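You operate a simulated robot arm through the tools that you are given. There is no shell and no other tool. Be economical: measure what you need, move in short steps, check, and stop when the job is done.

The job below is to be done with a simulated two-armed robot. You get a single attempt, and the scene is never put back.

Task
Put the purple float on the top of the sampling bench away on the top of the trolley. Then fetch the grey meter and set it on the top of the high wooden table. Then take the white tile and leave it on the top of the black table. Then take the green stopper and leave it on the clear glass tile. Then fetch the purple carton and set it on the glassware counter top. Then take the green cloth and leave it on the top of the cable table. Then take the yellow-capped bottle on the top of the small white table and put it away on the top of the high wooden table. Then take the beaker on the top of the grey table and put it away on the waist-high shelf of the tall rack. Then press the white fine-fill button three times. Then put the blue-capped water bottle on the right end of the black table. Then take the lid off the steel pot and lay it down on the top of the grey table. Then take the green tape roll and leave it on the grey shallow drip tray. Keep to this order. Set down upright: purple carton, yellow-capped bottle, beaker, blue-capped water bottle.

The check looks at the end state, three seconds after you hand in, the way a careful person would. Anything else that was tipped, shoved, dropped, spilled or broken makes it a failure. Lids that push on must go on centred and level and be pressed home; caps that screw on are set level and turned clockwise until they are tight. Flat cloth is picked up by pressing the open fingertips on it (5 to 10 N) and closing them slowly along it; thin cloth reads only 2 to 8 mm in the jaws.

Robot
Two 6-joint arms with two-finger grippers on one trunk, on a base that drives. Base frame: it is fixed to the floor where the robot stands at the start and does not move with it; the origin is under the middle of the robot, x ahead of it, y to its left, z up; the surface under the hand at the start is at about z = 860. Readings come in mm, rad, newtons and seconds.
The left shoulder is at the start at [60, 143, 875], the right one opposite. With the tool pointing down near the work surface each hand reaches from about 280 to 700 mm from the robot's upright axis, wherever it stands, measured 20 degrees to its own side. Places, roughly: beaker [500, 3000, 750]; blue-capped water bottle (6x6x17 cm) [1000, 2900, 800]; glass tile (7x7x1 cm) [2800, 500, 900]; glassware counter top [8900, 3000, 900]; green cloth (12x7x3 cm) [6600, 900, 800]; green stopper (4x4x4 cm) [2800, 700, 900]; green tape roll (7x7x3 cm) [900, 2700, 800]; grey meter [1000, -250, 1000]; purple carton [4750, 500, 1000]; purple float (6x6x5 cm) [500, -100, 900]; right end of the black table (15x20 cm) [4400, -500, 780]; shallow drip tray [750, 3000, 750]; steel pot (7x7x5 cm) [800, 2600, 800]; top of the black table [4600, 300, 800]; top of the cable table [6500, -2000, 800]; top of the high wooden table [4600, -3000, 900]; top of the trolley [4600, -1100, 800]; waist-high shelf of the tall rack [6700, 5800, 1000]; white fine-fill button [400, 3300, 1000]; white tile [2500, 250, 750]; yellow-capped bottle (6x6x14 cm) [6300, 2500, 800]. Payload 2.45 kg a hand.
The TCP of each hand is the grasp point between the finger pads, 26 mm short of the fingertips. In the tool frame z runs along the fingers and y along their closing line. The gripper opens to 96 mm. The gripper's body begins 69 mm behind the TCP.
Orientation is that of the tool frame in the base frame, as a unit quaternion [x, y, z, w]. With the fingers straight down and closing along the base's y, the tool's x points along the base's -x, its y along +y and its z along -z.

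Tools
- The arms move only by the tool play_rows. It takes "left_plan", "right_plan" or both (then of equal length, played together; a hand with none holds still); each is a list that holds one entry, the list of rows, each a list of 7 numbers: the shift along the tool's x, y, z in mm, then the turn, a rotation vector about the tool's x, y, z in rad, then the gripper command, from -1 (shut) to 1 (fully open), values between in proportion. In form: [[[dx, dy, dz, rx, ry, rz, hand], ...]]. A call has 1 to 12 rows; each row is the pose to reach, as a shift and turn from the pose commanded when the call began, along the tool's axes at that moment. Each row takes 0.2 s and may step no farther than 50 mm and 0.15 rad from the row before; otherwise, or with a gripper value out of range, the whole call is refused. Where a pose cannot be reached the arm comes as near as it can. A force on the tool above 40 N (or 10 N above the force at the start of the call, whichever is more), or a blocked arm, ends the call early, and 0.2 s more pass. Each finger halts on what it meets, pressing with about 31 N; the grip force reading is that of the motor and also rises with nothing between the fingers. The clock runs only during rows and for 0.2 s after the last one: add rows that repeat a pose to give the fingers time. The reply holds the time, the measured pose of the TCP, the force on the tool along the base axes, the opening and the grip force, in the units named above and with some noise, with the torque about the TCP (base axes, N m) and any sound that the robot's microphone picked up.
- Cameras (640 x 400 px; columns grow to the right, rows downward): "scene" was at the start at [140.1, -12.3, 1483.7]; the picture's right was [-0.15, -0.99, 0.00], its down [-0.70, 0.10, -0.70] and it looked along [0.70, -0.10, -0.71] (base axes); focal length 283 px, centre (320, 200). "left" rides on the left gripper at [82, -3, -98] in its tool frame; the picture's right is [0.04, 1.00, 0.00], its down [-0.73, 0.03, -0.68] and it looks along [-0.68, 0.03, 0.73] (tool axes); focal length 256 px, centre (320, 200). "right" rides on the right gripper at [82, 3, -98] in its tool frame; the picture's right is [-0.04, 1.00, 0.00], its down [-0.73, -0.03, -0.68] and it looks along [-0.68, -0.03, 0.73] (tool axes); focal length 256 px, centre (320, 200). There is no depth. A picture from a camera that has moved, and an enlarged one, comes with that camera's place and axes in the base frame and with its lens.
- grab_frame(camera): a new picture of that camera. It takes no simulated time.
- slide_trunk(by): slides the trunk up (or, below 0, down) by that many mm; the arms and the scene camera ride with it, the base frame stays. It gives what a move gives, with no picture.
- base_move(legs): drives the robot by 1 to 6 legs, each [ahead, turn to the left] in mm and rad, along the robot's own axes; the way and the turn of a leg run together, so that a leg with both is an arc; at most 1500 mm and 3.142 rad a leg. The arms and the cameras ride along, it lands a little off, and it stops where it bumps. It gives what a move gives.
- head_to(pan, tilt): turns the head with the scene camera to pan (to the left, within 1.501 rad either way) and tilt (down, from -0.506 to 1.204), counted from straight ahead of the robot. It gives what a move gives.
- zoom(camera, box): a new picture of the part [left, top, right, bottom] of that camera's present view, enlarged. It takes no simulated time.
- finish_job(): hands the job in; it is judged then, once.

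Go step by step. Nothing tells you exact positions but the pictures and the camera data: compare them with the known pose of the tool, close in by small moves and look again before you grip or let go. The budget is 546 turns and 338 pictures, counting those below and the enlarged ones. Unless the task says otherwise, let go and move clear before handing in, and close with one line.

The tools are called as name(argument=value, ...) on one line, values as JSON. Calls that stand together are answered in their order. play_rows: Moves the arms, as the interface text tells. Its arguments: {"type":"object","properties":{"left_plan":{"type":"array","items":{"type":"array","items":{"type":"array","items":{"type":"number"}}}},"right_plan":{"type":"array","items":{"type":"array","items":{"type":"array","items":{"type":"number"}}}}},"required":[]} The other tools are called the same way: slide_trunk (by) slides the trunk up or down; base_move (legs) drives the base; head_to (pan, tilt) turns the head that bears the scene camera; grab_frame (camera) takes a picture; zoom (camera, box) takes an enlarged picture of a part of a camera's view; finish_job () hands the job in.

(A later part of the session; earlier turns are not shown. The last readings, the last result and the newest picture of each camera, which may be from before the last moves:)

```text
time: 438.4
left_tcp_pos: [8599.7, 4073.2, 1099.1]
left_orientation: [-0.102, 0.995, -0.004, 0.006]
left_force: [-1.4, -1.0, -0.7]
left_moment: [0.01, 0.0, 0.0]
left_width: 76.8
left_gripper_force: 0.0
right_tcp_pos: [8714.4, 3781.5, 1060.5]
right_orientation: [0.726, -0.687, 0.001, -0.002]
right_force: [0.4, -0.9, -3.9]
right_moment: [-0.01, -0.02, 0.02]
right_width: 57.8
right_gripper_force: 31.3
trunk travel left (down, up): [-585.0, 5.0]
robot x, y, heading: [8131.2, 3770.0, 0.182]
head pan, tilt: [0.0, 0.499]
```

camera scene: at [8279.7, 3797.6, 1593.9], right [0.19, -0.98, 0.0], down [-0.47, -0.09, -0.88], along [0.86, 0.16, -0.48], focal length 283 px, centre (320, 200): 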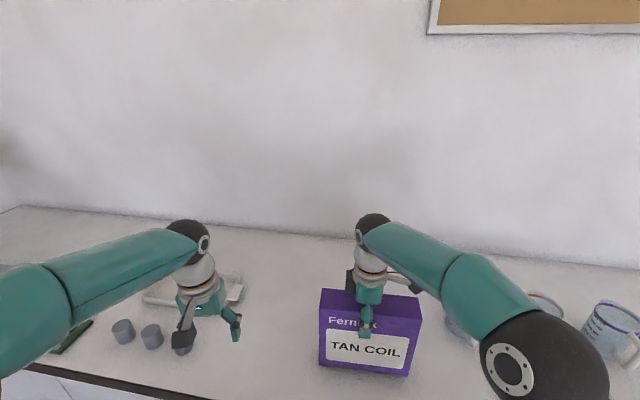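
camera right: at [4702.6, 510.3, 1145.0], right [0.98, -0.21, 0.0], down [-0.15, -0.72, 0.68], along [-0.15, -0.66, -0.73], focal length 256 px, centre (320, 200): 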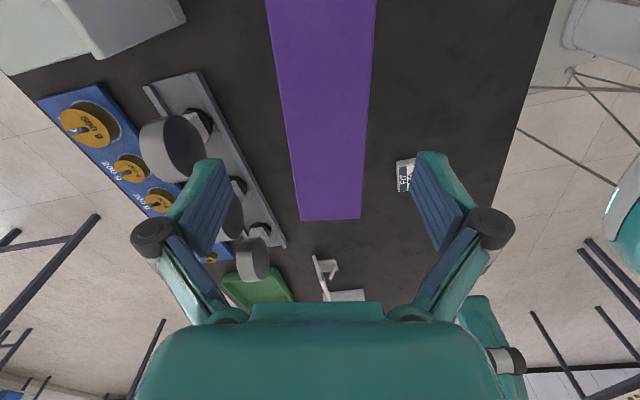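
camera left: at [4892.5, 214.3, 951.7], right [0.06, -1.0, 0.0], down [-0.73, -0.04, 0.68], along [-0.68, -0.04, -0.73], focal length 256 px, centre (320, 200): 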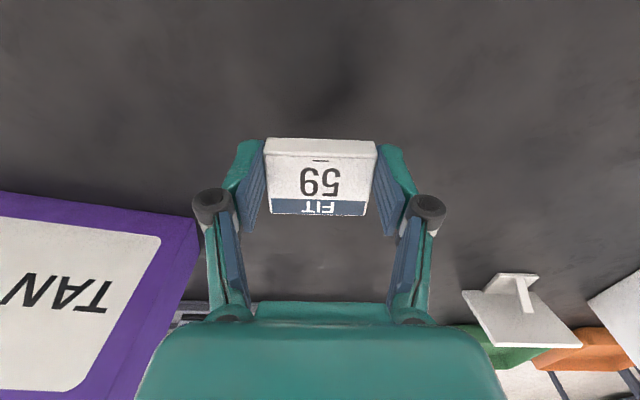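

play_rows(right_plan=[[[0, 0, 4, 0, 0, 0, -1], [0, 0, 8, 0, 0, 0, -1], [0, 0, 12, 0, 0, 0, -1], [0, 0, 12, 0, 0, 0, -1]]])

```text
time: 439.2
left_tcp_pos: [8599.2, 4073.1, 1099.9]
left_orientation: [-0.103, 0.995, -0.005, 0.007]
left_force: [0.7, 0.4, 0.1]
left_moment: [0.01, 0.04, -0.03]
left_width: 76.8
left_gripper_force: 0.0
right_tcp_pos: [8715.0, 3781.5, 1057.7]
right_orientation: [0.726, -0.688, 0.001, -0.008]
right_force: [-7.6, -0.5, 18.3]
right_moment: [-0.71, 1.76, -0.22]
right_width: 58.1
right_gripper_force: 30.6
trunk travel left (down, up): [-585.0, 5.0]
robot x, y, heading: [8129.4, 3771.4, 0.185]
head pan, tilt: [0.0, 0.499]
stopped in row 3 (right hand): the force on the tool passed its limit at 44 N (the readings are from after the stop); the commanded pose is now the measured one
```

On the surface. Easing and releasing.

play_rows(right_plan=[[[0, 0, -1, 0, 0, 0, -1], [0, 0, -2, 0, 0, 0, -0.1], [0, 0, -2, 0, 0, 0, 0.3], [0, 0, -2, 0, 0, 0, 0.7], [0, 0, -2, 0, 0, 0, 0.7], [0, 0, -20, 0, 0, 0, 0.7], [0, 0, -50, 0, 0, 0, 0.7], [0, 0, -80, 0, 0, 0, 0.7], [0, 20, -110, 0, 0, 0, 0.7], [0, 50, -130, 0, 0, 0, 0.7], [0, 90, -130, 0, 0, 0, 0.7]]])

grab_frame(camera="scene")

```text
time: 441.6
left_tcp_pos: [8597.5, 4073.3, 1101.3]
left_orientation: [-0.102, 0.995, -0.003, 0.006]
left_force: [0.0, -0.5, 0.0]
left_moment: [-0.02, 0.0, 0.02]
left_width: 76.7
left_gripper_force: 0.2
right_tcp_pos: [8621.1, 3774.1, 1185.5]
right_orientation: [0.727, -0.687, 0.003, -0.009]
right_force: [0.2, -0.3, 0.3]
right_moment: [0.03, 0.03, 0.0]
right_width: 81.7
right_gripper_force: 0.0
trunk travel left (down, up): [-585.0, 5.0]
robot x, y, heading: [8132.0, 3771.0, 0.18]
head pan, tilt: [0.0, 0.499]
```

```text
255 pictures are left
camera scene: at [8277.2, 3797.1, 1594.2], right [0.19, -0.98, 0.0], down [-0.47, -0.09, -0.88], along [0.86, 0.16, -0.48], focal length 283 px, centre (320, 200)
```

scene: 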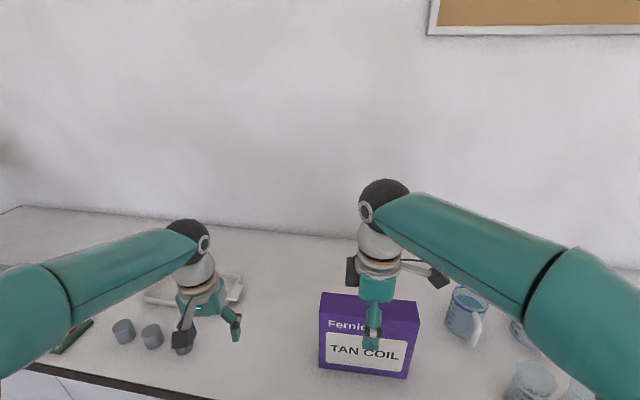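

The carton stands on the counter. Restoring the right hand's orientation, then heading to the cloth table.

play_rows(right_plan=[[[5, 10, 0, 0, 0, 0.143, 0.7], [10, 20, 0, 0, 0, 0.286, 0.7], [20, 30, 0, 0, 0, 0.429, 0.7], [35, 40, 0, 0, 0, 0.572, 0.7], [50, 50, 0, 0, 0, 0.715, 0.7], [65, 60, 0, 0, 0, 0.858, 0.7], [80, 60, 0, 0, 0, 1.0, 0.7], [95, 60, 0, 0, 0, 1.144, 0.7], [110, 60, 0, 0, 0, 1.287, 0.7], [120, 60, 0, 0, 0, 1.43, 0.7]]])

base_move(legs=[[-300, 0], [-500, -1.3]])

base_move(legs=[[0, -0.6]])

```text
time: 443.8
left_tcp_pos: [8599.7, 4072.4, 1100.5]
left_orientation: [-0.102, 0.995, -0.004, 0.006]
left_force: [-0.4, 0.7, 0.2]
left_moment: [-0.01, -0.03, -0.02]
left_width: 76.8
left_gripper_force: 0.1
right_tcp_pos: [8570.5, 3650.8, 1182.0]
right_orientation: [-0.097, 0.995, 0.003, 0.008]
right_force: [0.5, -0.5, -0.5]
right_moment: [-0.01, 0.01, -0.01]
right_width: 81.4
right_gripper_force: 0.1
trunk travel left (down, up): [-585.0, 5.0]
robot x, y, heading: [8128.7, 3775.1, 0.189]
head pan, tilt: [0.0, 0.499]
```

```text
time: 449.5
left_tcp_pos: [7836.1, 3545.3, 1098.8]
left_orientation: [0.525, 0.851, -0.007, 0.003]
left_force: [0.4, -0.3, -0.3]
left_moment: [-0.05, 0.0, -0.04]
left_width: 76.7
left_gripper_force: 0.0
right_tcp_pos: [7421.0, 3464.9, 1182.5]
right_orientation: [0.529, 0.849, -0.002, 0.008]
right_force: [-0.3, -0.2, 0.5]
right_moment: [-0.03, 0.0, 0.01]
right_width: 81.6
right_gripper_force: 0.1
trunk travel left (down, up): [-585.0, 5.0]
robot x, y, heading: [7445.2, 3930.4, -1.127]
head pan, tilt: [0.0, 0.499]
cut short: leg 2
```

```text
time: 451.8
left_tcp_pos: [7548.7, 3393.2, 1099.2]
left_orientation: [0.755, 0.656, -0.007, 0.0]
left_force: [0.3, -1.2, -0.6]
left_moment: [0.0, -0.02, 0.02]
left_width: 76.8
left_gripper_force: 0.0
right_tcp_pos: [7161.2, 3563.3, 1181.9]
right_orientation: [0.757, 0.653, -0.004, 0.006]
right_force: [0.4, 0.6, 0.3]
right_moment: [-0.03, 0.0, -0.01]
right_width: 81.8
right_gripper_force: 0.1
trunk travel left (down, up): [-585.0, 5.0]
robot x, y, heading: [7468.0, 3931.0, -1.72]
head pan, tilt: [0.0, 0.499]
```

base_move(legs=[[1000, 0.1], [900, 0]])

head_to(pan=-0.4, tilt=0.45)

grab_frame(camera="scene")

```text
time: 461.4
left_tcp_pos: [7463.6, 1518.3, 1101.0]
left_orientation: [0.718, 0.696, -0.006, 0.0]
left_force: [0.0, -0.8, -0.4]
left_moment: [0.01, 0.0, 0.01]
left_width: 76.7
left_gripper_force: 0.0
right_tcp_pos: [7059.5, 1643.5, 1183.4]
right_orientation: [0.721, 0.693, -0.003, 0.006]
right_force: [0.4, 0.3, -0.7]
right_moment: [0.01, -0.01, -0.01]
right_width: 81.7
right_gripper_force: 0.0
trunk travel left (down, up): [-585.0, 5.0]
robot x, y, heading: [7322.3, 2042.7, -1.613]
head pan, tilt: [0.0, 0.499]
```

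```text
time: 462.3
left_tcp_pos: [7462.8, 1518.4, 1100.9]
left_orientation: [0.718, 0.696, -0.007, 0.0]
left_force: [0.4, -0.1, 0.2]
left_moment: [0.01, -0.02, 0.0]
left_width: 76.9
left_gripper_force: 0.0
right_tcp_pos: [7058.9, 1642.7, 1183.6]
right_orientation: [0.721, 0.693, -0.004, 0.008]
right_force: [0.5, -1.2, 0.4]
right_moment: [-0.02, 0.01, 0.03]
right_width: 81.8
right_gripper_force: 0.1
trunk travel left (down, up): [-585.0, 5.0]
robot x, y, heading: [7321.8, 2042.8, -1.616]
head pan, tilt: [-0.4, 0.45]
```

```text
254 pictures are left
camera scene: at [7282.3, 1898.2, 1598.5], right [-0.9, 0.43, 0.0], down [0.19, 0.39, -0.9], along [-0.39, -0.81, -0.44], focal length 283 px, centre (320, 200)
```

scene: 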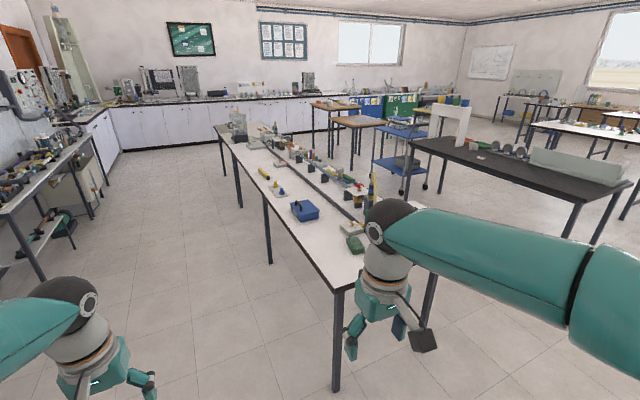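

zoom(camera="scene", box=[230, 140, 400, 270])

```text
3.08 times, centred on (315, 205) of scene
camera zoom: at [7282.3, 1898.2, 1598.5], right [-0.9, 0.43, 0.0], down [0.19, 0.39, -0.9], along [-0.39, -0.81, -0.44], focal length 870 px, centre (335, 185)
```

zoom: 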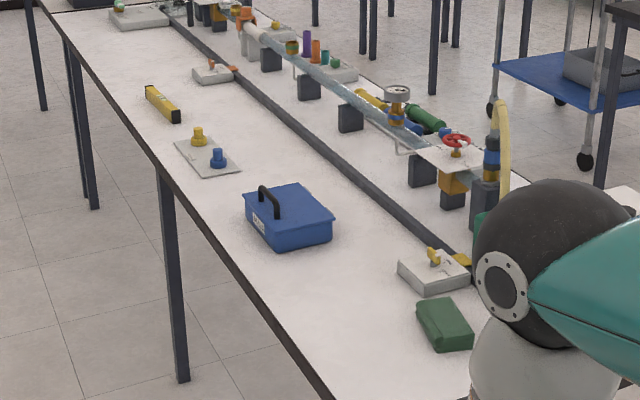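

The folded green cloth is at about [6650, 965]. Driving to the table's back side beside it.

base_move(legs=[[1190, 0]])

base_move(legs=[[0, -0.8]])

base_move(legs=[[0, -0.73]])

head_to(pan=-0.2, tilt=0.75)

grab_frame(camera="scene")

grab_frame(camera="right")

```text
time: 468.4
left_tcp_pos: [7411.6, 325.5, 1100.8]
left_orientation: [0.718, 0.696, -0.007, 0.001]
left_force: [0.9, -0.1, 0.1]
left_moment: [0.05, 0.02, -0.01]
left_width: 77.0
left_gripper_force: 0.0
right_tcp_pos: [7008.1, 452.9, 1182.5]
right_orientation: [0.721, 0.693, -0.004, 0.008]
right_force: [-0.4, -0.3, 0.0]
right_moment: [0.03, 0.0, 0.01]
right_width: 81.6
right_gripper_force: 0.1
trunk travel left (down, up): [-585.0, 5.0]
robot x, y, heading: [7271.2, 853.0, -1.613]
head pan, tilt: [-0.4, 0.45]
```

```text
time: 471.2
left_tcp_pos: [6992.6, 387.4, 1101.6]
left_orientation: [0.933, 0.361, -0.006, -0.002]
left_force: [0.0, 1.1, 0.5]
left_moment: [-0.03, 0.01, -0.05]
left_width: 76.8
left_gripper_force: 0.0
right_tcp_pos: [6801.8, 764.8, 1184.0]
right_orientation: [0.934, 0.357, -0.007, 0.006]
right_force: [-0.6, 0.1, 0.3]
right_moment: [0.01, -0.04, 0.01]
right_width: 81.7
right_gripper_force: 0.0
trunk travel left (down, up): [-585.0, 5.0]
robot x, y, heading: [7292.0, 824.2, -2.412]
head pan, tilt: [-0.4, 0.45]
```

```text
time: 473.8
left_tcp_pos: [6775.6, 707.1, 1102.7]
left_orientation: [1.0, -0.001, -0.005, -0.004]
left_force: [-0.3, 0.3, 0.1]
left_moment: [0.03, 0.03, -0.03]
left_width: 76.8
left_gripper_force: 0.0
right_tcp_pos: [6889.6, 1114.2, 1184.2]
right_orientation: [1.0, -0.006, -0.008, 0.002]
right_force: [-1.1, -0.1, -0.7]
right_moment: [0.04, 0.0, 0.03]
right_width: 81.4
right_gripper_force: 0.0
trunk travel left (down, up): [-585.0, 5.0]
robot x, y, heading: [7296.2, 794.3, 3.136]
head pan, tilt: [-0.4, 0.45]
```

```text
time: 474.6
left_tcp_pos: [6775.7, 703.7, 1103.7]
left_orientation: [1.0, -0.002, -0.005, -0.005]
left_force: [0.2, 0.0, -0.6]
left_moment: [0.04, -0.03, -0.03]
left_width: 76.5
left_gripper_force: 0.0
right_tcp_pos: [6890.3, 1110.9, 1185.7]
right_orientation: [1.0, -0.005, -0.008, 0.002]
right_force: [0.7, 0.5, 0.0]
right_moment: [0.02, 0.04, 0.0]
right_width: 81.7
right_gripper_force: 0.1
trunk travel left (down, up): [-585.0, 5.0]
robot x, y, heading: [7291.8, 795.5, 3.136]
head pan, tilt: [-0.201, 0.75]
```

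```text
252 pictures are left
camera scene: at [7151.8, 810.1, 1572.1], right [0.2, 0.98, 0.0], down [0.67, -0.14, -0.73], along [-0.72, 0.15, -0.68], focal length 283 px, centre (320, 200)
```

scene: 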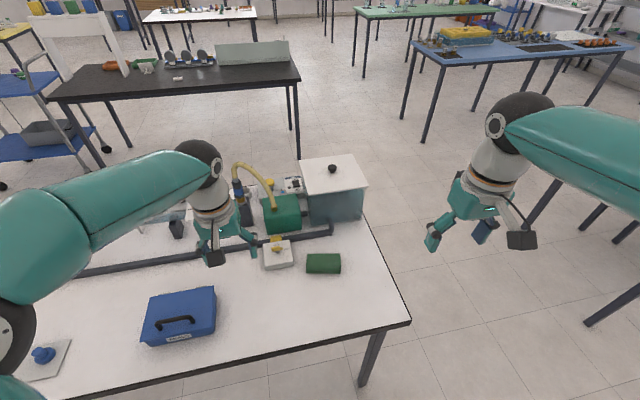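

```text
251 pictures are left
camera right: at [6972.6, 1107.4, 1281.5], right [-0.05, -1.0, 0.0], down [-0.72, 0.04, 0.69], along [-0.69, 0.03, -0.72], focal length 256 px, centre (320, 200)
```

right: 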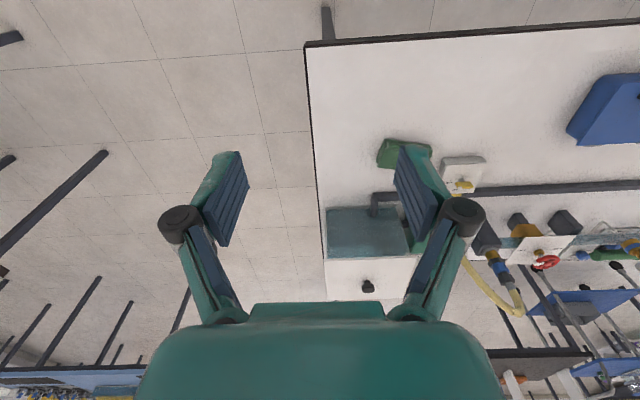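

The cloth (folded pad ~12×7 cm) is at about [6630, 931, 787], turned ~8.6°. Moving 90 mm closer, then right hand over it with closing across its narrow side.

base_move(legs=[[90, 0]])

play_rows(right_plan=[[[-15, 16, 10, 0, 0, -0.13, 1], [-30, 33, 20, 0, 0, -0.26, 1], [-45, 50, 30, 0, 0, -0.39, 1], [-60, 66, 45, 0, 0, -0.52, 1], [-75, 83, 60, 0, 0, -0.65, 1], [-90, 100, 75, 0, 0, -0.78, 1], [-106, 116, 90, 0, 0, -0.91, 1], [-122, 133, 105, 0, 0, -1.04, 1], [-138, 150, 120, 0, 0, -1.17, 1], [-154, 166, 140, 0, 0, -1.3, 1], [-168, 182, 160, 0, 0, -1.43, 1], [-168, 182, 190, 0, 0, -1.43, 1]]])

grab_frame(camera="right")

```text
time: 475.7
left_tcp_pos: [6683.1, 707.2, 1101.4]
left_orientation: [1.0, -0.002, -0.003, -0.004]
left_force: [-0.4, -0.3, 0.8]
left_moment: [0.02, 0.01, 0.01]
left_width: 76.8
left_gripper_force: 0.0
right_tcp_pos: [6798.3, 1114.8, 1184.4]
right_orientation: [1.0, -0.005, -0.006, 0.002]
right_force: [0.1, 0.3, -0.1]
right_moment: [0.02, -0.03, -0.02]
right_width: 81.7
right_gripper_force: 0.0
trunk travel left (down, up): [-585.0, 5.0]
robot x, y, heading: [7206.3, 794.2, 3.139]
head pan, tilt: [-0.201, 0.75]
```

```text
time: 478.3
left_tcp_pos: [6684.3, 708.2, 1103.2]
left_orientation: [1.0, -0.001, -0.006, -0.004]
left_force: [0.0, 0.3, 0.3]
left_moment: [0.0, -0.02, 0.03]
left_width: 76.8
left_gripper_force: 0.1
right_tcp_pos: [6625.6, 933.9, 996.4]
right_orientation: [0.759, 0.651, -0.007, -0.003]
right_force: [-0.7, 0.7, -0.9]
right_moment: [-0.02, 0.0, 0.0]
right_width: 95.9
right_gripper_force: 0.0
trunk travel left (down, up): [-585.0, 5.0]
robot x, y, heading: [7206.9, 794.8, 3.134]
head pan, tilt: [-0.201, 0.75]
```

```text
250 pictures are left
camera right: at [6642.8, 1014.0, 1094.7], right [0.98, -0.19, -0.01], down [-0.13, -0.72, 0.68], along [-0.14, -0.67, -0.73], focal length 256 px, centre (320, 200)
```

right: 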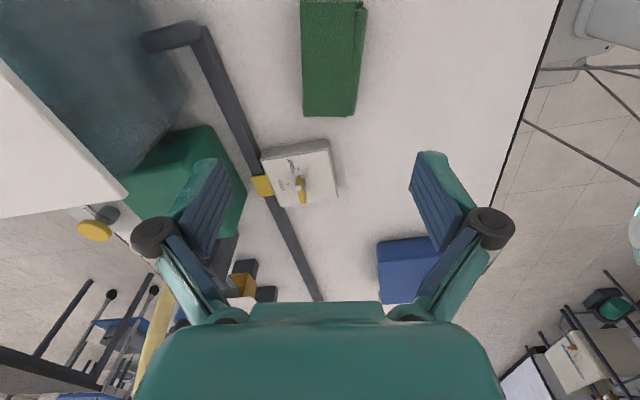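

Shift 10 mm in x and lower, then close slowly on the cloth.

play_rows(right_plan=[[[2, 9, 45, 0, 0, 0, 1], [2, 9, 90, 0, 0, 0, 1], [2, 9, 135, 0, 0, 0, 1], [2, 9, 175, 0, 0, 0, 1], [2, 9, 190, 0, 0, 0, 1], [2, 9, 192, 0, 0, 0, 1]]])

grab_frame(camera="right")

```text
time: 479.7
left_tcp_pos: [6684.7, 708.6, 1103.8]
left_orientation: [1.0, -0.001, -0.005, -0.004]
left_force: [0.4, -0.2, 0.3]
left_moment: [-0.04, -0.01, 0.02]
left_width: 76.9
left_gripper_force: 0.0
right_tcp_pos: [6631.1, 933.3, 806.5]
right_orientation: [0.759, 0.651, -0.007, -0.004]
right_force: [0.4, 0.9, -0.2]
right_moment: [0.01, 0.06, -0.01]
right_width: 95.8
right_gripper_force: 0.1
trunk travel left (down, up): [-585.0, 5.0]
robot x, y, heading: [7207.3, 794.9, 3.133]
head pan, tilt: [-0.201, 0.75]
```

```text
249 pictures are left
camera right: at [6648.4, 1013.7, 903.3], right [0.98, -0.19, -0.01], down [-0.13, -0.72, 0.68], along [-0.14, -0.67, -0.73], focal length 256 px, centre (320, 200)
```

right: 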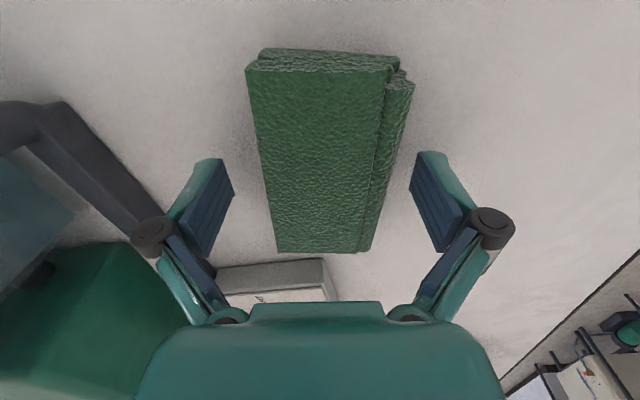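

The cloth is between the fingers. Lowering 5 mm and closing slowly, then lifting.

play_rows(right_plan=[[[0, 2, 5, 0, 0, 0, 0.8], [0, 2, 5, 0, 0, 0, 0.5], [0, 2, 5, 0, 0, 0, 0.2], [0, 2, 5, 0, 0, 0, 0], [0, 2, 5, 0, 0, 0, -0.5], [0, 2, 5, 0, 0, 0, -1], [0, 2, 5, 0, 0, 0, -1], [0, 2, -25, 0, 0, 0, -1], [0, 2, -60, 0, 0, 0, -1], [0, 2, -60, 0, 0, 0, -1]]])

grab_frame(camera="right")

```text
time: 481.9
left_tcp_pos: [6683.7, 707.7, 1103.8]
left_orientation: [1.0, -0.003, -0.005, -0.004]
left_force: [0.0, -0.7, 0.1]
left_moment: [-0.01, -0.02, 0.01]
left_width: 76.6
left_gripper_force: 0.2
right_tcp_pos: [6634.0, 932.7, 865.9]
right_orientation: [0.758, 0.652, -0.008, -0.003]
right_force: [-0.1, -0.9, 0.0]
right_moment: [0.0, -0.04, 0.0]
right_width: 61.0
right_gripper_force: 31.6
trunk travel left (down, up): [-585.0, 5.0]
robot x, y, heading: [7204.1, 796.6, 3.135]
head pan, tilt: [-0.201, 0.75]
```

```text
248 pictures are left
camera right: at [6650.8, 1013.5, 963.1], right [0.98, -0.19, -0.01], down [-0.13, -0.72, 0.68], along [-0.14, -0.67, -0.73], focal length 256 px, centre (320, 200)
```

right: 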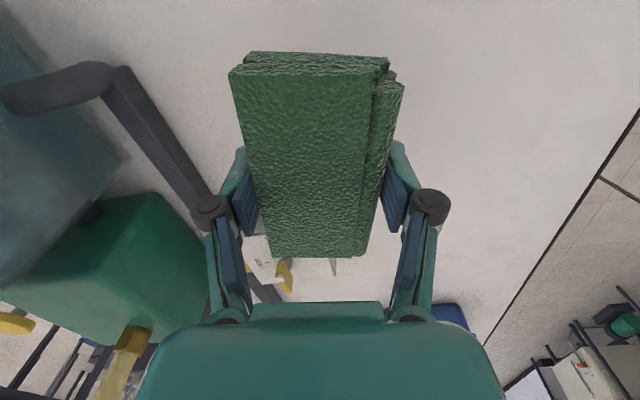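

Cloth held. Lifting, backing off, then going down the lane toward the cable table at y≈-1900.

play_rows(right_plan=[[[3, 25, -40, 0, 0, 0, -1], [6, 50, -80, 0, 0, 0, -1], [9, 75, -120, 0, 0, 0, -1], [12, 100, -160, 0, 0, 0, -1], [15, 100, -200, 0, 0, 0, -1]]])

base_move(legs=[[-120, 0]])

base_move(legs=[[0, 0.8]])

base_move(legs=[[0, 0.75]])

base_move(legs=[[1300, 0], [1100, 0]])

head_to(pan=-0.7, tilt=0.5)

grab_frame(camera="scene")

```text
time: 483.1
left_tcp_pos: [6684.6, 707.3, 1104.2]
left_orientation: [1.0, -0.003, -0.005, -0.005]
left_force: [0.4, -0.1, 0.4]
left_moment: [0.01, 0.03, -0.03]
left_width: 76.6
left_gripper_force: 0.1
right_tcp_pos: [6740.8, 935.0, 1065.0]
right_orientation: [0.759, 0.651, -0.007, -0.003]
right_force: [0.1, 0.6, -1.1]
right_moment: [-0.01, 0.0, -0.04]
right_width: 60.5
right_gripper_force: 30.6
trunk travel left (down, up): [-585.0, 5.0]
robot x, y, heading: [7203.2, 792.7, 3.137]
head pan, tilt: [-0.201, 0.75]
```

```text
time: 484.3
left_tcp_pos: [6808.1, 706.9, 1104.1]
left_orientation: [1.0, -0.003, -0.006, -0.005]
left_force: [0.3, -0.6, 0.3]
left_moment: [-0.04, 0.06, 0.02]
left_width: 76.7
left_gripper_force: 0.0
right_tcp_pos: [6865.1, 933.0, 1066.2]
right_orientation: [0.759, 0.651, -0.007, -0.005]
right_force: [0.2, 0.2, -0.9]
right_moment: [0.02, 0.03, 0.0]
right_width: 60.5
right_gripper_force: 31.0
trunk travel left (down, up): [-585.0, 5.0]
robot x, y, heading: [7331.0, 796.0, 3.134]
head pan, tilt: [-0.201, 0.75]
```

```text
time: 487.1
left_tcp_pos: [7031.6, 358.6, 1103.0]
left_orientation: [0.92, 0.391, -0.007, -0.002]
left_force: [0.3, 0.3, 0.0]
left_moment: [0.01, -0.02, 0.0]
left_width: 76.7
left_gripper_force: 0.0
right_tcp_pos: [6905.4, 557.1, 1065.6]
right_orientation: [0.442, 0.897, -0.008, 0.0]
right_force: [0.4, -0.9, -0.6]
right_moment: [0.02, -0.01, 0.0]
right_width: 60.1
right_gripper_force: 30.5
trunk travel left (down, up): [-585.0, 5.0]
robot x, y, heading: [7295.4, 820.3, -2.344]
head pan, tilt: [-0.201, 0.75]
```

```text
time: 489.8
left_tcp_pos: [7423.3, 297.4, 1102.3]
left_orientation: [0.71, 0.704, -0.007, 0.0]
left_force: [-0.1, -0.1, -0.8]
left_moment: [-0.01, -0.02, 0.0]
left_width: 77.0
left_gripper_force: 0.0
right_tcp_pos: [7195.3, 355.0, 1065.6]
right_orientation: [0.079, 0.997, -0.008, 0.003]
right_force: [0.4, 0.4, -0.2]
right_moment: [-0.02, -0.03, 0.04]
right_width: 59.8
right_gripper_force: 30.7
trunk travel left (down, up): [-585.0, 5.0]
robot x, y, heading: [7269.7, 819.1, -1.594]
head pan, tilt: [-0.201, 0.75]
```

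```text
time: 501.7
left_tcp_pos: [7393.8, -2103.0, 1104.3]
left_orientation: [0.706, 0.708, -0.007, 0.0]
left_force: [0.3, -0.2, 0.8]
left_moment: [0.01, -0.01, 0.0]
left_width: 76.8
left_gripper_force: 0.1
right_tcp_pos: [7165.9, -2049.2, 1067.1]
right_orientation: [0.075, 0.997, -0.007, 0.003]
right_force: [0.0, -0.3, -0.5]
right_moment: [-0.02, 0.03, -0.04]
right_width: 59.6
right_gripper_force: 30.7
trunk travel left (down, up): [-585.0, 5.0]
robot x, y, heading: [7230.9, -1586.8, -1.582]
head pan, tilt: [-0.201, 0.75]
```

```text
time: 502.6
left_tcp_pos: [7392.5, -2103.0, 1106.0]
left_orientation: [0.706, 0.708, -0.006, 0.001]
left_force: [-0.3, 0.3, 0.2]
left_moment: [-0.02, 0.01, -0.01]
left_width: 76.9
left_gripper_force: 0.0
right_tcp_pos: [7165.4, -2049.0, 1067.3]
right_orientation: [0.073, 0.997, -0.008, 0.003]
right_force: [-0.5, -0.4, -0.4]
right_moment: [0.02, 0.0, 0.03]
right_width: 59.9
right_gripper_force: 30.7
trunk travel left (down, up): [-585.0, 5.0]
robot x, y, heading: [7230.2, -1587.8, -1.589]
head pan, tilt: [-0.7, 0.499]
```

```text
247 pictures are left
camera scene: at [7169.7, -1715.2, 1593.9], right [-0.76, 0.65, 0.0], down [0.31, 0.36, -0.88], along [-0.57, -0.67, -0.48], focal length 283 px, centre (320, 200)
```

scene: 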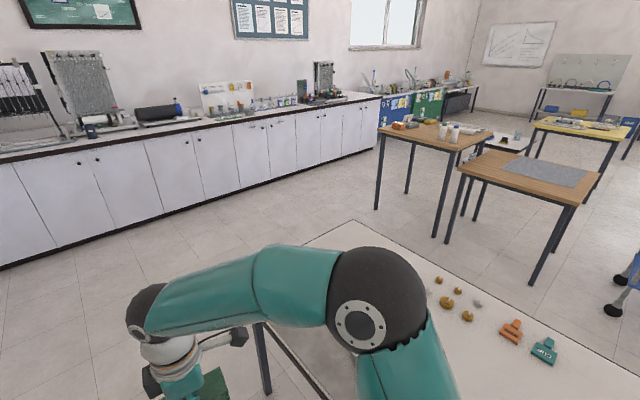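

base_move(legs=[[0, -0.8]])

base_move(legs=[[0, -0.75]])

head_to(pan=0.0, tilt=0.75)

grab_frame(camera="scene")

```text
time: 505.4
left_tcp_pos: [6970.7, -2063.2, 1104.4]
left_orientation: [0.926, 0.377, -0.007, -0.002]
left_force: [-0.5, -0.3, -0.2]
left_moment: [-0.01, 0.01, 0.01]
left_width: 76.6
left_gripper_force: 0.1
right_tcp_pos: [6852.3, -1862.9, 1067.0]
right_orientation: [0.455, 0.891, -0.008, 0.0]
right_force: [-1.2, 0.1, -0.4]
right_moment: [0.0, -0.04, -0.02]
right_width: 59.9
right_gripper_force: 30.7
trunk travel left (down, up): [-585.0, 5.0]
robot x, y, heading: [7253.0, -1609.9, -2.377]
head pan, tilt: [-0.7, 0.499]
```

```text
time: 507.6
left_tcp_pos: [6755.2, -1814.3, 1105.4]
left_orientation: [0.997, 0.072, -0.005, -0.004]
left_force: [0.9, -0.2, -0.5]
left_moment: [-0.04, 0.02, 0.0]
left_width: 76.7
left_gripper_force: 0.0
right_tcp_pos: [6775.4, -1587.1, 1068.1]
right_orientation: [0.707, 0.707, -0.016, 0.0]
right_force: [-0.5, 0.8, 0.5]
right_moment: [0.0, 0.03, 0.0]
right_width: 59.7
right_gripper_force: 31.2
trunk travel left (down, up): [-585.0, 5.0]
robot x, y, heading: [7258.0, -1636.9, -3.009]
head pan, tilt: [-0.7, 0.499]
stopped in leg 1: the force on the tool passed its limit at 58 N (the readings are from after the stop); the commanded pose is now the measured one
```

```text
time: 508.7
left_tcp_pos: [6756.5, -1812.9, 1105.6]
left_orientation: [0.997, 0.072, -0.006, -0.004]
left_force: [0.1, -0.3, 0.7]
left_moment: [0.03, -0.02, 0.0]
left_width: 76.7
left_gripper_force: 0.0
right_tcp_pos: [6775.9, -1587.5, 1068.7]
right_orientation: [0.707, 0.707, -0.017, 0.001]
right_force: [-0.3, 0.0, -0.2]
right_moment: [0.01, 0.0, 0.0]
right_width: 60.1
right_gripper_force: 31.2
trunk travel left (down, up): [-585.0, 5.0]
robot x, y, heading: [7253.9, -1637.4, -3.011]
head pan, tilt: [0.0, 0.75]
```

```text
246 pictures are left
camera scene: at [7111.5, -1658.3, 1572.0], right [-0.13, 0.99, 0.0], down [0.68, 0.09, -0.73], along [-0.72, -0.1, -0.68], focal length 283 px, centre (320, 200)
```

scene: 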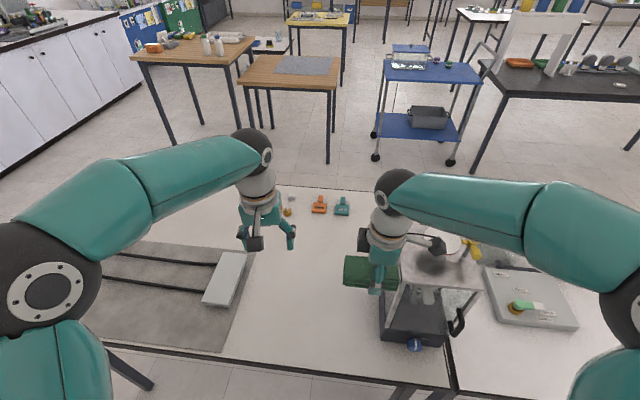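

The right hand touched a glass case while turning; let me look before moving.

zoom(camera="scene", box=[330, 210, 510, 370])

grab_frame(camera="right")

```text
2.50 times, centred on (420, 290) of scene
camera zoom: at [7111.5, -1658.3, 1572.0], right [-0.13, 0.99, 0.0], down [0.68, 0.09, -0.73], along [-0.72, -0.1, -0.68], focal length 707 px, centre (70, -25)
```

zoom: 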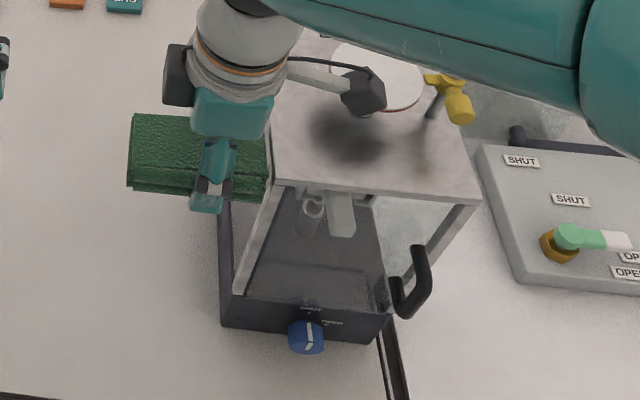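

```text
244 pictures are left
camera right: at [6780.8, -1504.0, 1164.1], right [1.0, -0.04, -0.02], down [-0.01, -0.72, 0.7], along [-0.04, -0.7, -0.72], focal length 256 px, centre (320, 200)
```

right: 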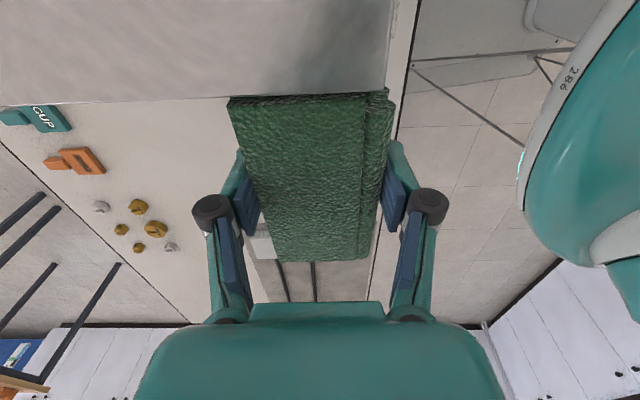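

Backing the cloth away from the case sideways (with the left hand moving away in step).

play_rows(left_plan=[[[3, 45, 0, 0, 0, 0, 0.6], [6, 90, 0, 0, 0, 0, 0.6], [9, 135, 0, 0, 0, 0, 0.6], [12, 180, 0, 0, 0, 0, 0.6], [16, 220, 0, 0, 0, 0, 0.6], [16, 235, 0, 0, 0, 0, 0.6], [16, 235, 0, 0, 0, 0, 0.6], [16, 235, 0, 0, 0, 0, 0.6]]], right_plan=[[[-20, 0, 0, 0, 0, 0, -1], [-55, 0, 0, 0, 0, 0, -1], [-95, -10, 0, 0, 0, 0, -1], [-130, -30, 20, 0, 0, 0, -1], [-160, -55, 45, 0, 0, 0, -1], [-180, -75, 80, 0, 0, 0, -1], [-193, -96, 115, 0, 0, 0, -1], [-193, -96, 115, 0, 0, 0, -1]]])

grab_frame(camera="scene")

```text
time: 510.5
left_tcp_pos: [6806.1, -2042.1, 1105.4]
left_orientation: [0.997, 0.072, -0.007, -0.005]
left_force: [-0.2, -0.1, -0.3]
left_moment: [0.0, 0.0, 0.03]
left_width: 76.6
left_gripper_force: 0.0
right_tcp_pos: [6677.7, -1782.7, 960.9]
right_orientation: [0.708, 0.706, -0.017, 0.0]
right_force: [0.2, 0.1, -0.1]
right_moment: [0.0, 0.0, 0.0]
right_width: 59.8
right_gripper_force: 30.8
trunk travel left (down, up): [-585.0, 5.0]
robot x, y, heading: [7253.7, -1636.4, -3.011]
head pan, tilt: [0.0, 0.75]
```

```text
243 pictures are left
camera scene: at [7112.4, -1657.9, 1572.1], right [-0.13, 0.99, 0.0], down [0.68, 0.09, -0.73], along [-0.73, -0.1, -0.68], focal length 283 px, centre (320, 200)
```

scene: 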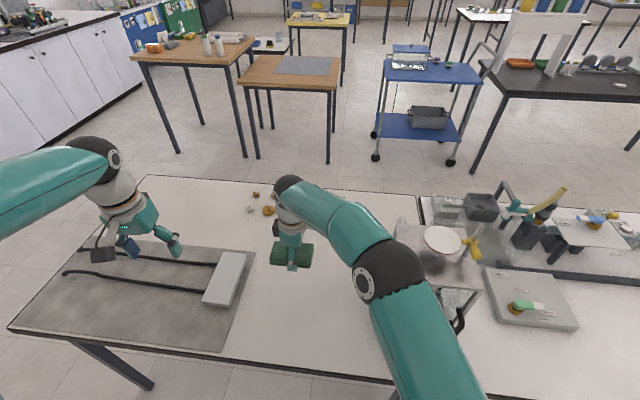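

The right upper arm passes close to the case; I'll turn the base left a bit so the arm keeps clear, then place.

base_move(legs=[[0, 0.32]])

play_rows(right_plan=[[[25, -8, 0, 0, 0, 0, -1], [50, -16, 0, 0, 0, 0, -1], [75, -24, 0, 0, 0, 0, -1], [100, -32, 0, 0, 0, 0, -1], [125, -40, 0, 0, 0, 0, -1], [125, -40, 0, 0, 0, 0, -1]]])

grab_frame(camera="scene")

```text
time: 512.0
left_tcp_pos: [6956.2, -2162.2, 1103.8]
left_orientation: [0.973, 0.23, -0.005, -0.004]
left_force: [-0.2, 0.0, -1.4]
left_moment: [0.0, -0.01, -0.01]
left_width: 76.7
left_gripper_force: 0.0
right_tcp_pos: [6754.3, -1955.3, 962.8]
right_orientation: [0.585, 0.811, -0.016, 0.002]
right_force: [0.0, -0.5, -1.1]
right_moment: [0.0, -0.06, 0.0]
right_width: 59.8
right_gripper_force: 31.0
trunk travel left (down, up): [-585.0, 5.0]
robot x, y, heading: [7251.5, -1623.2, -2.693]
head pan, tilt: [0.0, 0.75]
```

```text
time: 513.4
left_tcp_pos: [6957.6, -2162.6, 1102.9]
left_orientation: [0.973, 0.231, -0.006, -0.004]
left_force: [0.8, -0.7, 0.2]
left_moment: [-0.01, 0.01, -0.01]
left_width: 76.6
left_gripper_force: 0.0
right_tcp_pos: [6676.8, -1847.9, 959.0]
right_orientation: [0.586, 0.81, -0.016, 0.003]
right_force: [-0.1, 0.3, 0.3]
right_moment: [0.02, 0.01, -0.04]
right_width: 59.9
right_gripper_force: 30.7
trunk travel left (down, up): [-585.0, 5.0]
robot x, y, heading: [7250.2, -1623.0, -2.688]
head pan, tilt: [0.0, 0.75]
```

```text
242 pictures are left
camera scene: at [7120.7, -1687.5, 1572.0], right [-0.43, 0.9, 0.0], down [0.61, 0.3, -0.73], along [-0.66, -0.32, -0.68], focal length 283 px, centre (320, 200)
```

scene: 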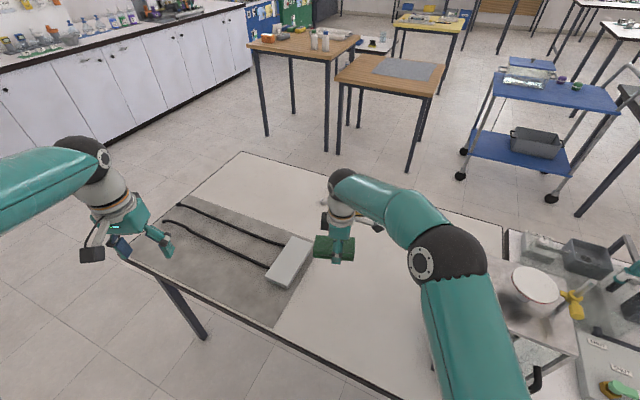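

Good clearance now. Lowering the cloth at about [6677, -1830].

play_rows(right_plan=[[[10, 3, 40, 0, 0, 0, -1], [18, 6, 80, 0, 0, 0, -1], [18, 6, 115, 0, 0, 0, -1], [18, 6, 135, 0, 0, 0, -1], [18, 6, 135, 0, 0, 0, -1]]])

grab_frame(camera="scene")

```text
time: 514.6
left_tcp_pos: [6958.5, -2162.9, 1103.8]
left_orientation: [0.973, 0.229, -0.006, -0.003]
left_force: [-0.3, -0.1, 0.9]
left_moment: [0.02, 0.0, 0.0]
left_width: 76.6
left_gripper_force: 0.1
right_tcp_pos: [6673.9, -1835.3, 823.3]
right_orientation: [0.585, 0.811, -0.017, 0.004]
right_force: [-0.3, -0.2, -0.8]
right_moment: [0.0, -0.03, -0.03]
right_width: 60.1
right_gripper_force: 30.9
trunk travel left (down, up): [-585.0, 5.0]
robot x, y, heading: [7249.8, -1623.8, -2.69]
head pan, tilt: [0.0, 0.75]
```

```text
241 pictures are left
camera scene: at [7120.4, -1686.8, 1572.0], right [-0.43, 0.9, 0.0], down [0.61, 0.3, -0.73], along [-0.66, -0.32, -0.68], focal length 283 px, centre (320, 200)
```

scene: 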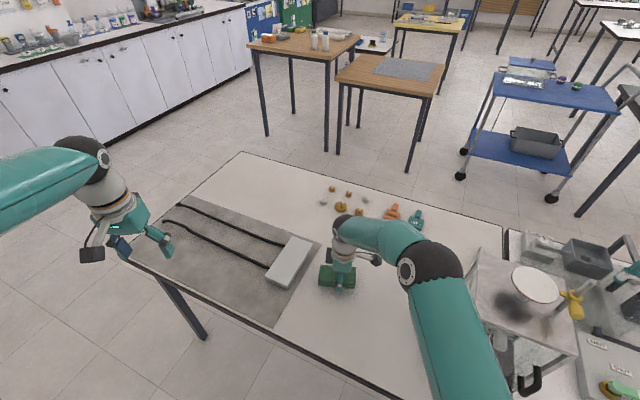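

play_rows(right_plan=[[[0, 0, 5, 0, 0, 0, -1], [0, 0, 10, 0, 0, 0, -1], [0, 0, 15, 0, 0, 0, -1], [0, 0, 19, 0, 0, 0, -1], [0, 0, 19, 0, 0, 0, -1]]])

```text
time: 515.8
left_tcp_pos: [6957.1, -2162.2, 1103.4]
left_orientation: [0.973, 0.23, -0.006, -0.003]
left_force: [-0.6, 0.1, 0.4]
left_moment: [-0.02, 0.02, 0.02]
left_width: 77.0
left_gripper_force: 0.0
right_tcp_pos: [6674.4, -1834.6, 804.8]
right_orientation: [0.585, 0.811, -0.018, 0.003]
right_force: [0.2, 1.2, 0.2]
right_moment: [-0.05, -0.02, 0.0]
right_width: 59.9
right_gripper_force: 31.0
trunk travel left (down, up): [-585.0, 5.0]
robot x, y, heading: [7247.4, -1623.9, -2.689]
head pan, tilt: [0.0, 0.75]
```

play_rows(right_plan=[[[0, 0, 3, 0, 0, 0, -1], [0, 0, 6, 0, 0, 0, -1], [0, 0, 6, 0, 0, 0, -1]]])

grab_frame(camera="right")

```text
time: 516.6
left_tcp_pos: [6959.9, -2160.6, 1105.7]
left_orientation: [0.973, 0.23, -0.008, -0.003]
left_force: [0.4, 0.9, 0.6]
left_moment: [0.01, 0.0, -0.01]
left_width: 76.9
left_gripper_force: 0.1
right_tcp_pos: [6675.2, -1835.1, 803.4]
right_orientation: [0.587, 0.81, -0.02, 0.001]
right_force: [-1.8, 1.5, 29.9]
right_moment: [0.1, -1.08, -0.04]
right_width: 60.0
right_gripper_force: 31.4
trunk travel left (down, up): [-585.0, 5.0]
robot x, y, heading: [7253.5, -1623.6, -2.693]
head pan, tilt: [0.0, 0.75]
```

```text
240 pictures are left
camera right: at [6653.1, -1753.7, 899.1], right [0.96, 0.27, -0.03], down [0.22, -0.68, 0.7], along [0.17, -0.68, -0.72], focal length 256 px, centre (320, 200)
```

right: 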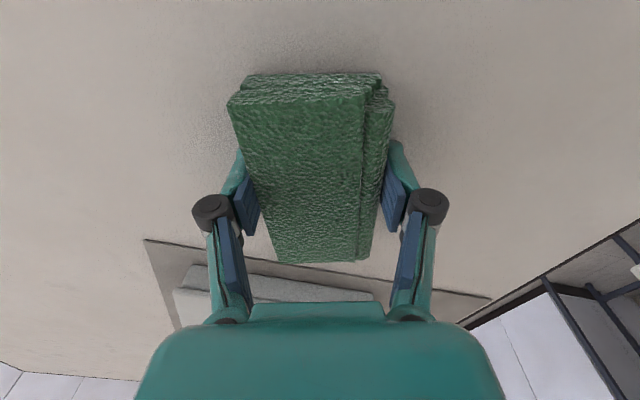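

Contact; releasing and rising.

play_rows(right_plan=[[[0, 0, -2, 0, 0, 0, 0], [0, 0, -2, 0, 0, 0, 0.5], [0, 0, -2, 0, 0, 0, 0.9], [0, 0, -2, 0, 0, 0, 0.9], [0, 0, -40, 0, 0, 0, 0.9], [0, 0, -85, 0, 0, 0, 0.9], [0, 0, -130, 0, 0, 0, 0.9], [-10, 10, -175, 0, 0, 0, 0.9], [-20, 20, -220, 0, 0, 0, 0.9], [-30, 40, -265, 0, 0, 0, 0.9], [-40, 70, -300, 0, 0, 0, 0.9]]])

grab_frame(camera="scene")

```text
refused: row 10 steps farther than a row can; nothing moved
```

```text
239 pictures are left
camera scene: at [7123.5, -1685.4, 1572.7], right [-0.43, 0.9, 0.0], down [0.61, 0.3, -0.73], along [-0.66, -0.32, -0.68], focal length 283 px, centre (320, 200)
```

scene: 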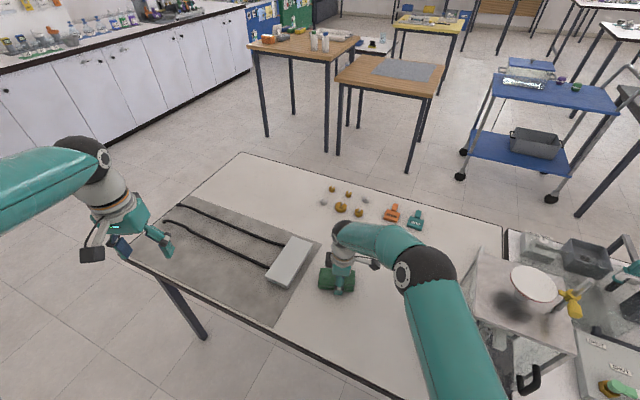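

play_rows(right_plan=[[[0, 0, -2, 0, 0, 0, 0], [0, 0, -2, 0, 0, 0, 0.5], [0, 0, -2, 0, 0, 0, 0.9], [0, 0, -2, 0, 0, 0, 0.9], [0, 0, -40, 0, 0, 0, 0.9], [0, 0, -85, 0, 0, 0, 0.9], [0, 0, -130, 0, 0, 0, 0.9], [-10, 10, -170, 0, 0, 0, 0.9], [-20, 20, -210, 0, 0, 0, 0.9], [-30, 35, -250, 0, 0, 0, 0.9], [-40, 55, -285, 0, 0, 0, 0.9]]])

grab_frame(camera="scene")

```text
time: 519.0
left_tcp_pos: [6957.0, -2161.8, 1104.6]
left_orientation: [0.973, 0.23, -0.008, -0.004]
left_force: [-0.3, 0.0, 0.1]
left_moment: [-0.02, 0.01, 0.01]
left_width: 76.8
left_gripper_force: 0.0
right_tcp_pos: [6743.9, -1847.1, 1084.1]
right_orientation: [0.587, 0.81, -0.017, 0.003]
right_force: [-0.4, 0.2, 1.3]
right_moment: [0.03, -0.01, -0.02]
right_width: 91.4
right_gripper_force: 0.1
trunk travel left (down, up): [-585.0, 5.0]
robot x, y, heading: [7251.8, -1624.2, -2.688]
head pan, tilt: [0.0, 0.75]
```

```text
238 pictures are left
camera scene: at [7121.6, -1686.5, 1572.1], right [-0.43, 0.9, 0.0], down [0.61, 0.3, -0.73], along [-0.66, -0.32, -0.68], focal length 283 px, centre (320, 200)
```

scene: 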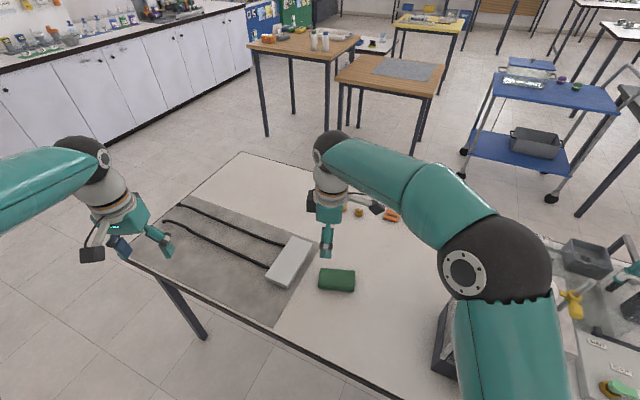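

The cloth lies on the cable table. Backing well clear before turning; next is the yellow-capped bottle.

base_move(legs=[[-420, 0]])

play_rows(right_plan=[[[10, -5, 0, 0, 0, 0.143, 0.7], [20, -10, 0, 0, 0, 0.286, 0.7], [30, -15, 0, 0, 0, 0.429, 0.7], [40, -20, 0, 0, 0, 0.572, 0.7], [50, -20, 0, 0, 0, 0.715, 0.7], [60, -20, -10, 0, 0, 0.858, 0.7], [70, -20, -20, 0, 0, 1.0, 0.7], [80, -20, -30, 0, 0, 1.144, 0.7], [90, -20, -40, 0, 0, 1.287, 0.7], [100, -20, -50, 0, 0, 1.43, 0.7]]])

base_move(legs=[[0, -0.8]])

base_move(legs=[[0, -0.8]])

base_move(legs=[[0, -0.35]])

```text
time: 521.6
left_tcp_pos: [7338.0, -1977.5, 1105.0]
left_orientation: [0.973, 0.232, -0.007, -0.002]
left_force: [1.4, 0.0, -0.2]
left_moment: [-0.01, -0.01, 0.01]
left_width: 76.6
left_gripper_force: 0.0
right_tcp_pos: [7123.9, -1666.0, 1085.0]
right_orientation: [0.585, 0.811, -0.017, 0.002]
right_force: [0.6, -0.1, -0.1]
right_moment: [-0.02, -0.02, 0.0]
right_width: 91.2
right_gripper_force: 0.0
trunk travel left (down, up): [-585.0, 5.0]
robot x, y, heading: [7634.4, -1442.4, -2.684]
head pan, tilt: [0.0, 0.75]
```

```text
time: 523.8
left_tcp_pos: [7338.2, -1980.0, 1105.8]
left_orientation: [0.973, 0.231, -0.006, -0.003]
left_force: [-0.5, -0.8, 0.7]
left_moment: [0.01, -0.04, -0.02]
left_width: 76.7
left_gripper_force: 0.1
right_tcp_pos: [7074.5, -1575.5, 1131.7]
right_orientation: [0.973, 0.229, -0.011, 0.013]
right_force: [-0.2, -0.1, 0.2]
right_moment: [-0.02, -0.03, -0.02]
right_width: 81.5
right_gripper_force: 0.1
trunk travel left (down, up): [-585.0, 5.0]
robot x, y, heading: [7629.1, -1439.2, -2.685]
head pan, tilt: [0.0, 0.75]
```

```text
time: 526.6
left_tcp_pos: [7043.0, -1608.3, 1105.2]
left_orientation: [0.986, -0.164, -0.003, -0.005]
left_force: [-0.7, -0.2, -0.7]
left_moment: [-0.04, -0.03, -0.01]
left_width: 76.7
left_gripper_force: 0.1
right_tcp_pos: [7145.9, -1136.9, 1131.7]
right_orientation: [0.986, -0.166, -0.015, 0.008]
right_force: [-0.2, 0.3, -0.7]
right_moment: [-0.02, 0.01, -0.03]
right_width: 81.3
right_gripper_force: 0.0
trunk travel left (down, up): [-585.0, 5.0]
robot x, y, heading: [7619.3, -1477.5, 2.79]
head pan, tilt: [0.0, 0.75]
```

```text
time: 529.3
left_tcp_pos: [7121.8, -1153.0, 1105.0]
left_orientation: [0.846, -0.533, -0.002, -0.006]
left_force: [-0.3, -1.0, -0.7]
left_moment: [-0.01, -0.04, -0.02]
left_width: 76.9
left_gripper_force: 0.0
right_tcp_pos: [7531.3, -897.8, 1131.9]
right_orientation: [0.844, -0.535, -0.016, 0.002]
right_force: [1.0, 0.1, -0.7]
right_moment: [0.0, -0.01, 0.01]
right_width: 81.5
right_gripper_force: 0.0
trunk travel left (down, up): [-585.0, 5.0]
robot x, y, heading: [7588.5, -1489.5, 2.002]
head pan, tilt: [0.0, 0.75]
```

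```text
time: 530.9
left_tcp_pos: [7265.6, -1013.4, 1106.1]
left_orientation: [0.739, -0.673, 0.0, -0.007]
left_force: [-0.1, 0.4, 0.0]
left_moment: [-0.01, -0.01, -0.02]
left_width: 76.9
left_gripper_force: 0.0
right_tcp_pos: [7738.9, -913.2, 1132.0]
right_orientation: [0.738, -0.675, -0.017, 0.0]
right_force: [0.9, -0.3, 0.3]
right_moment: [-0.05, 0.01, -0.02]
right_width: 81.5
right_gripper_force: 0.1
trunk travel left (down, up): [-585.0, 5.0]
robot x, y, heading: [7566.2, -1490.4, 1.649]
head pan, tilt: [0.0, 0.75]
```

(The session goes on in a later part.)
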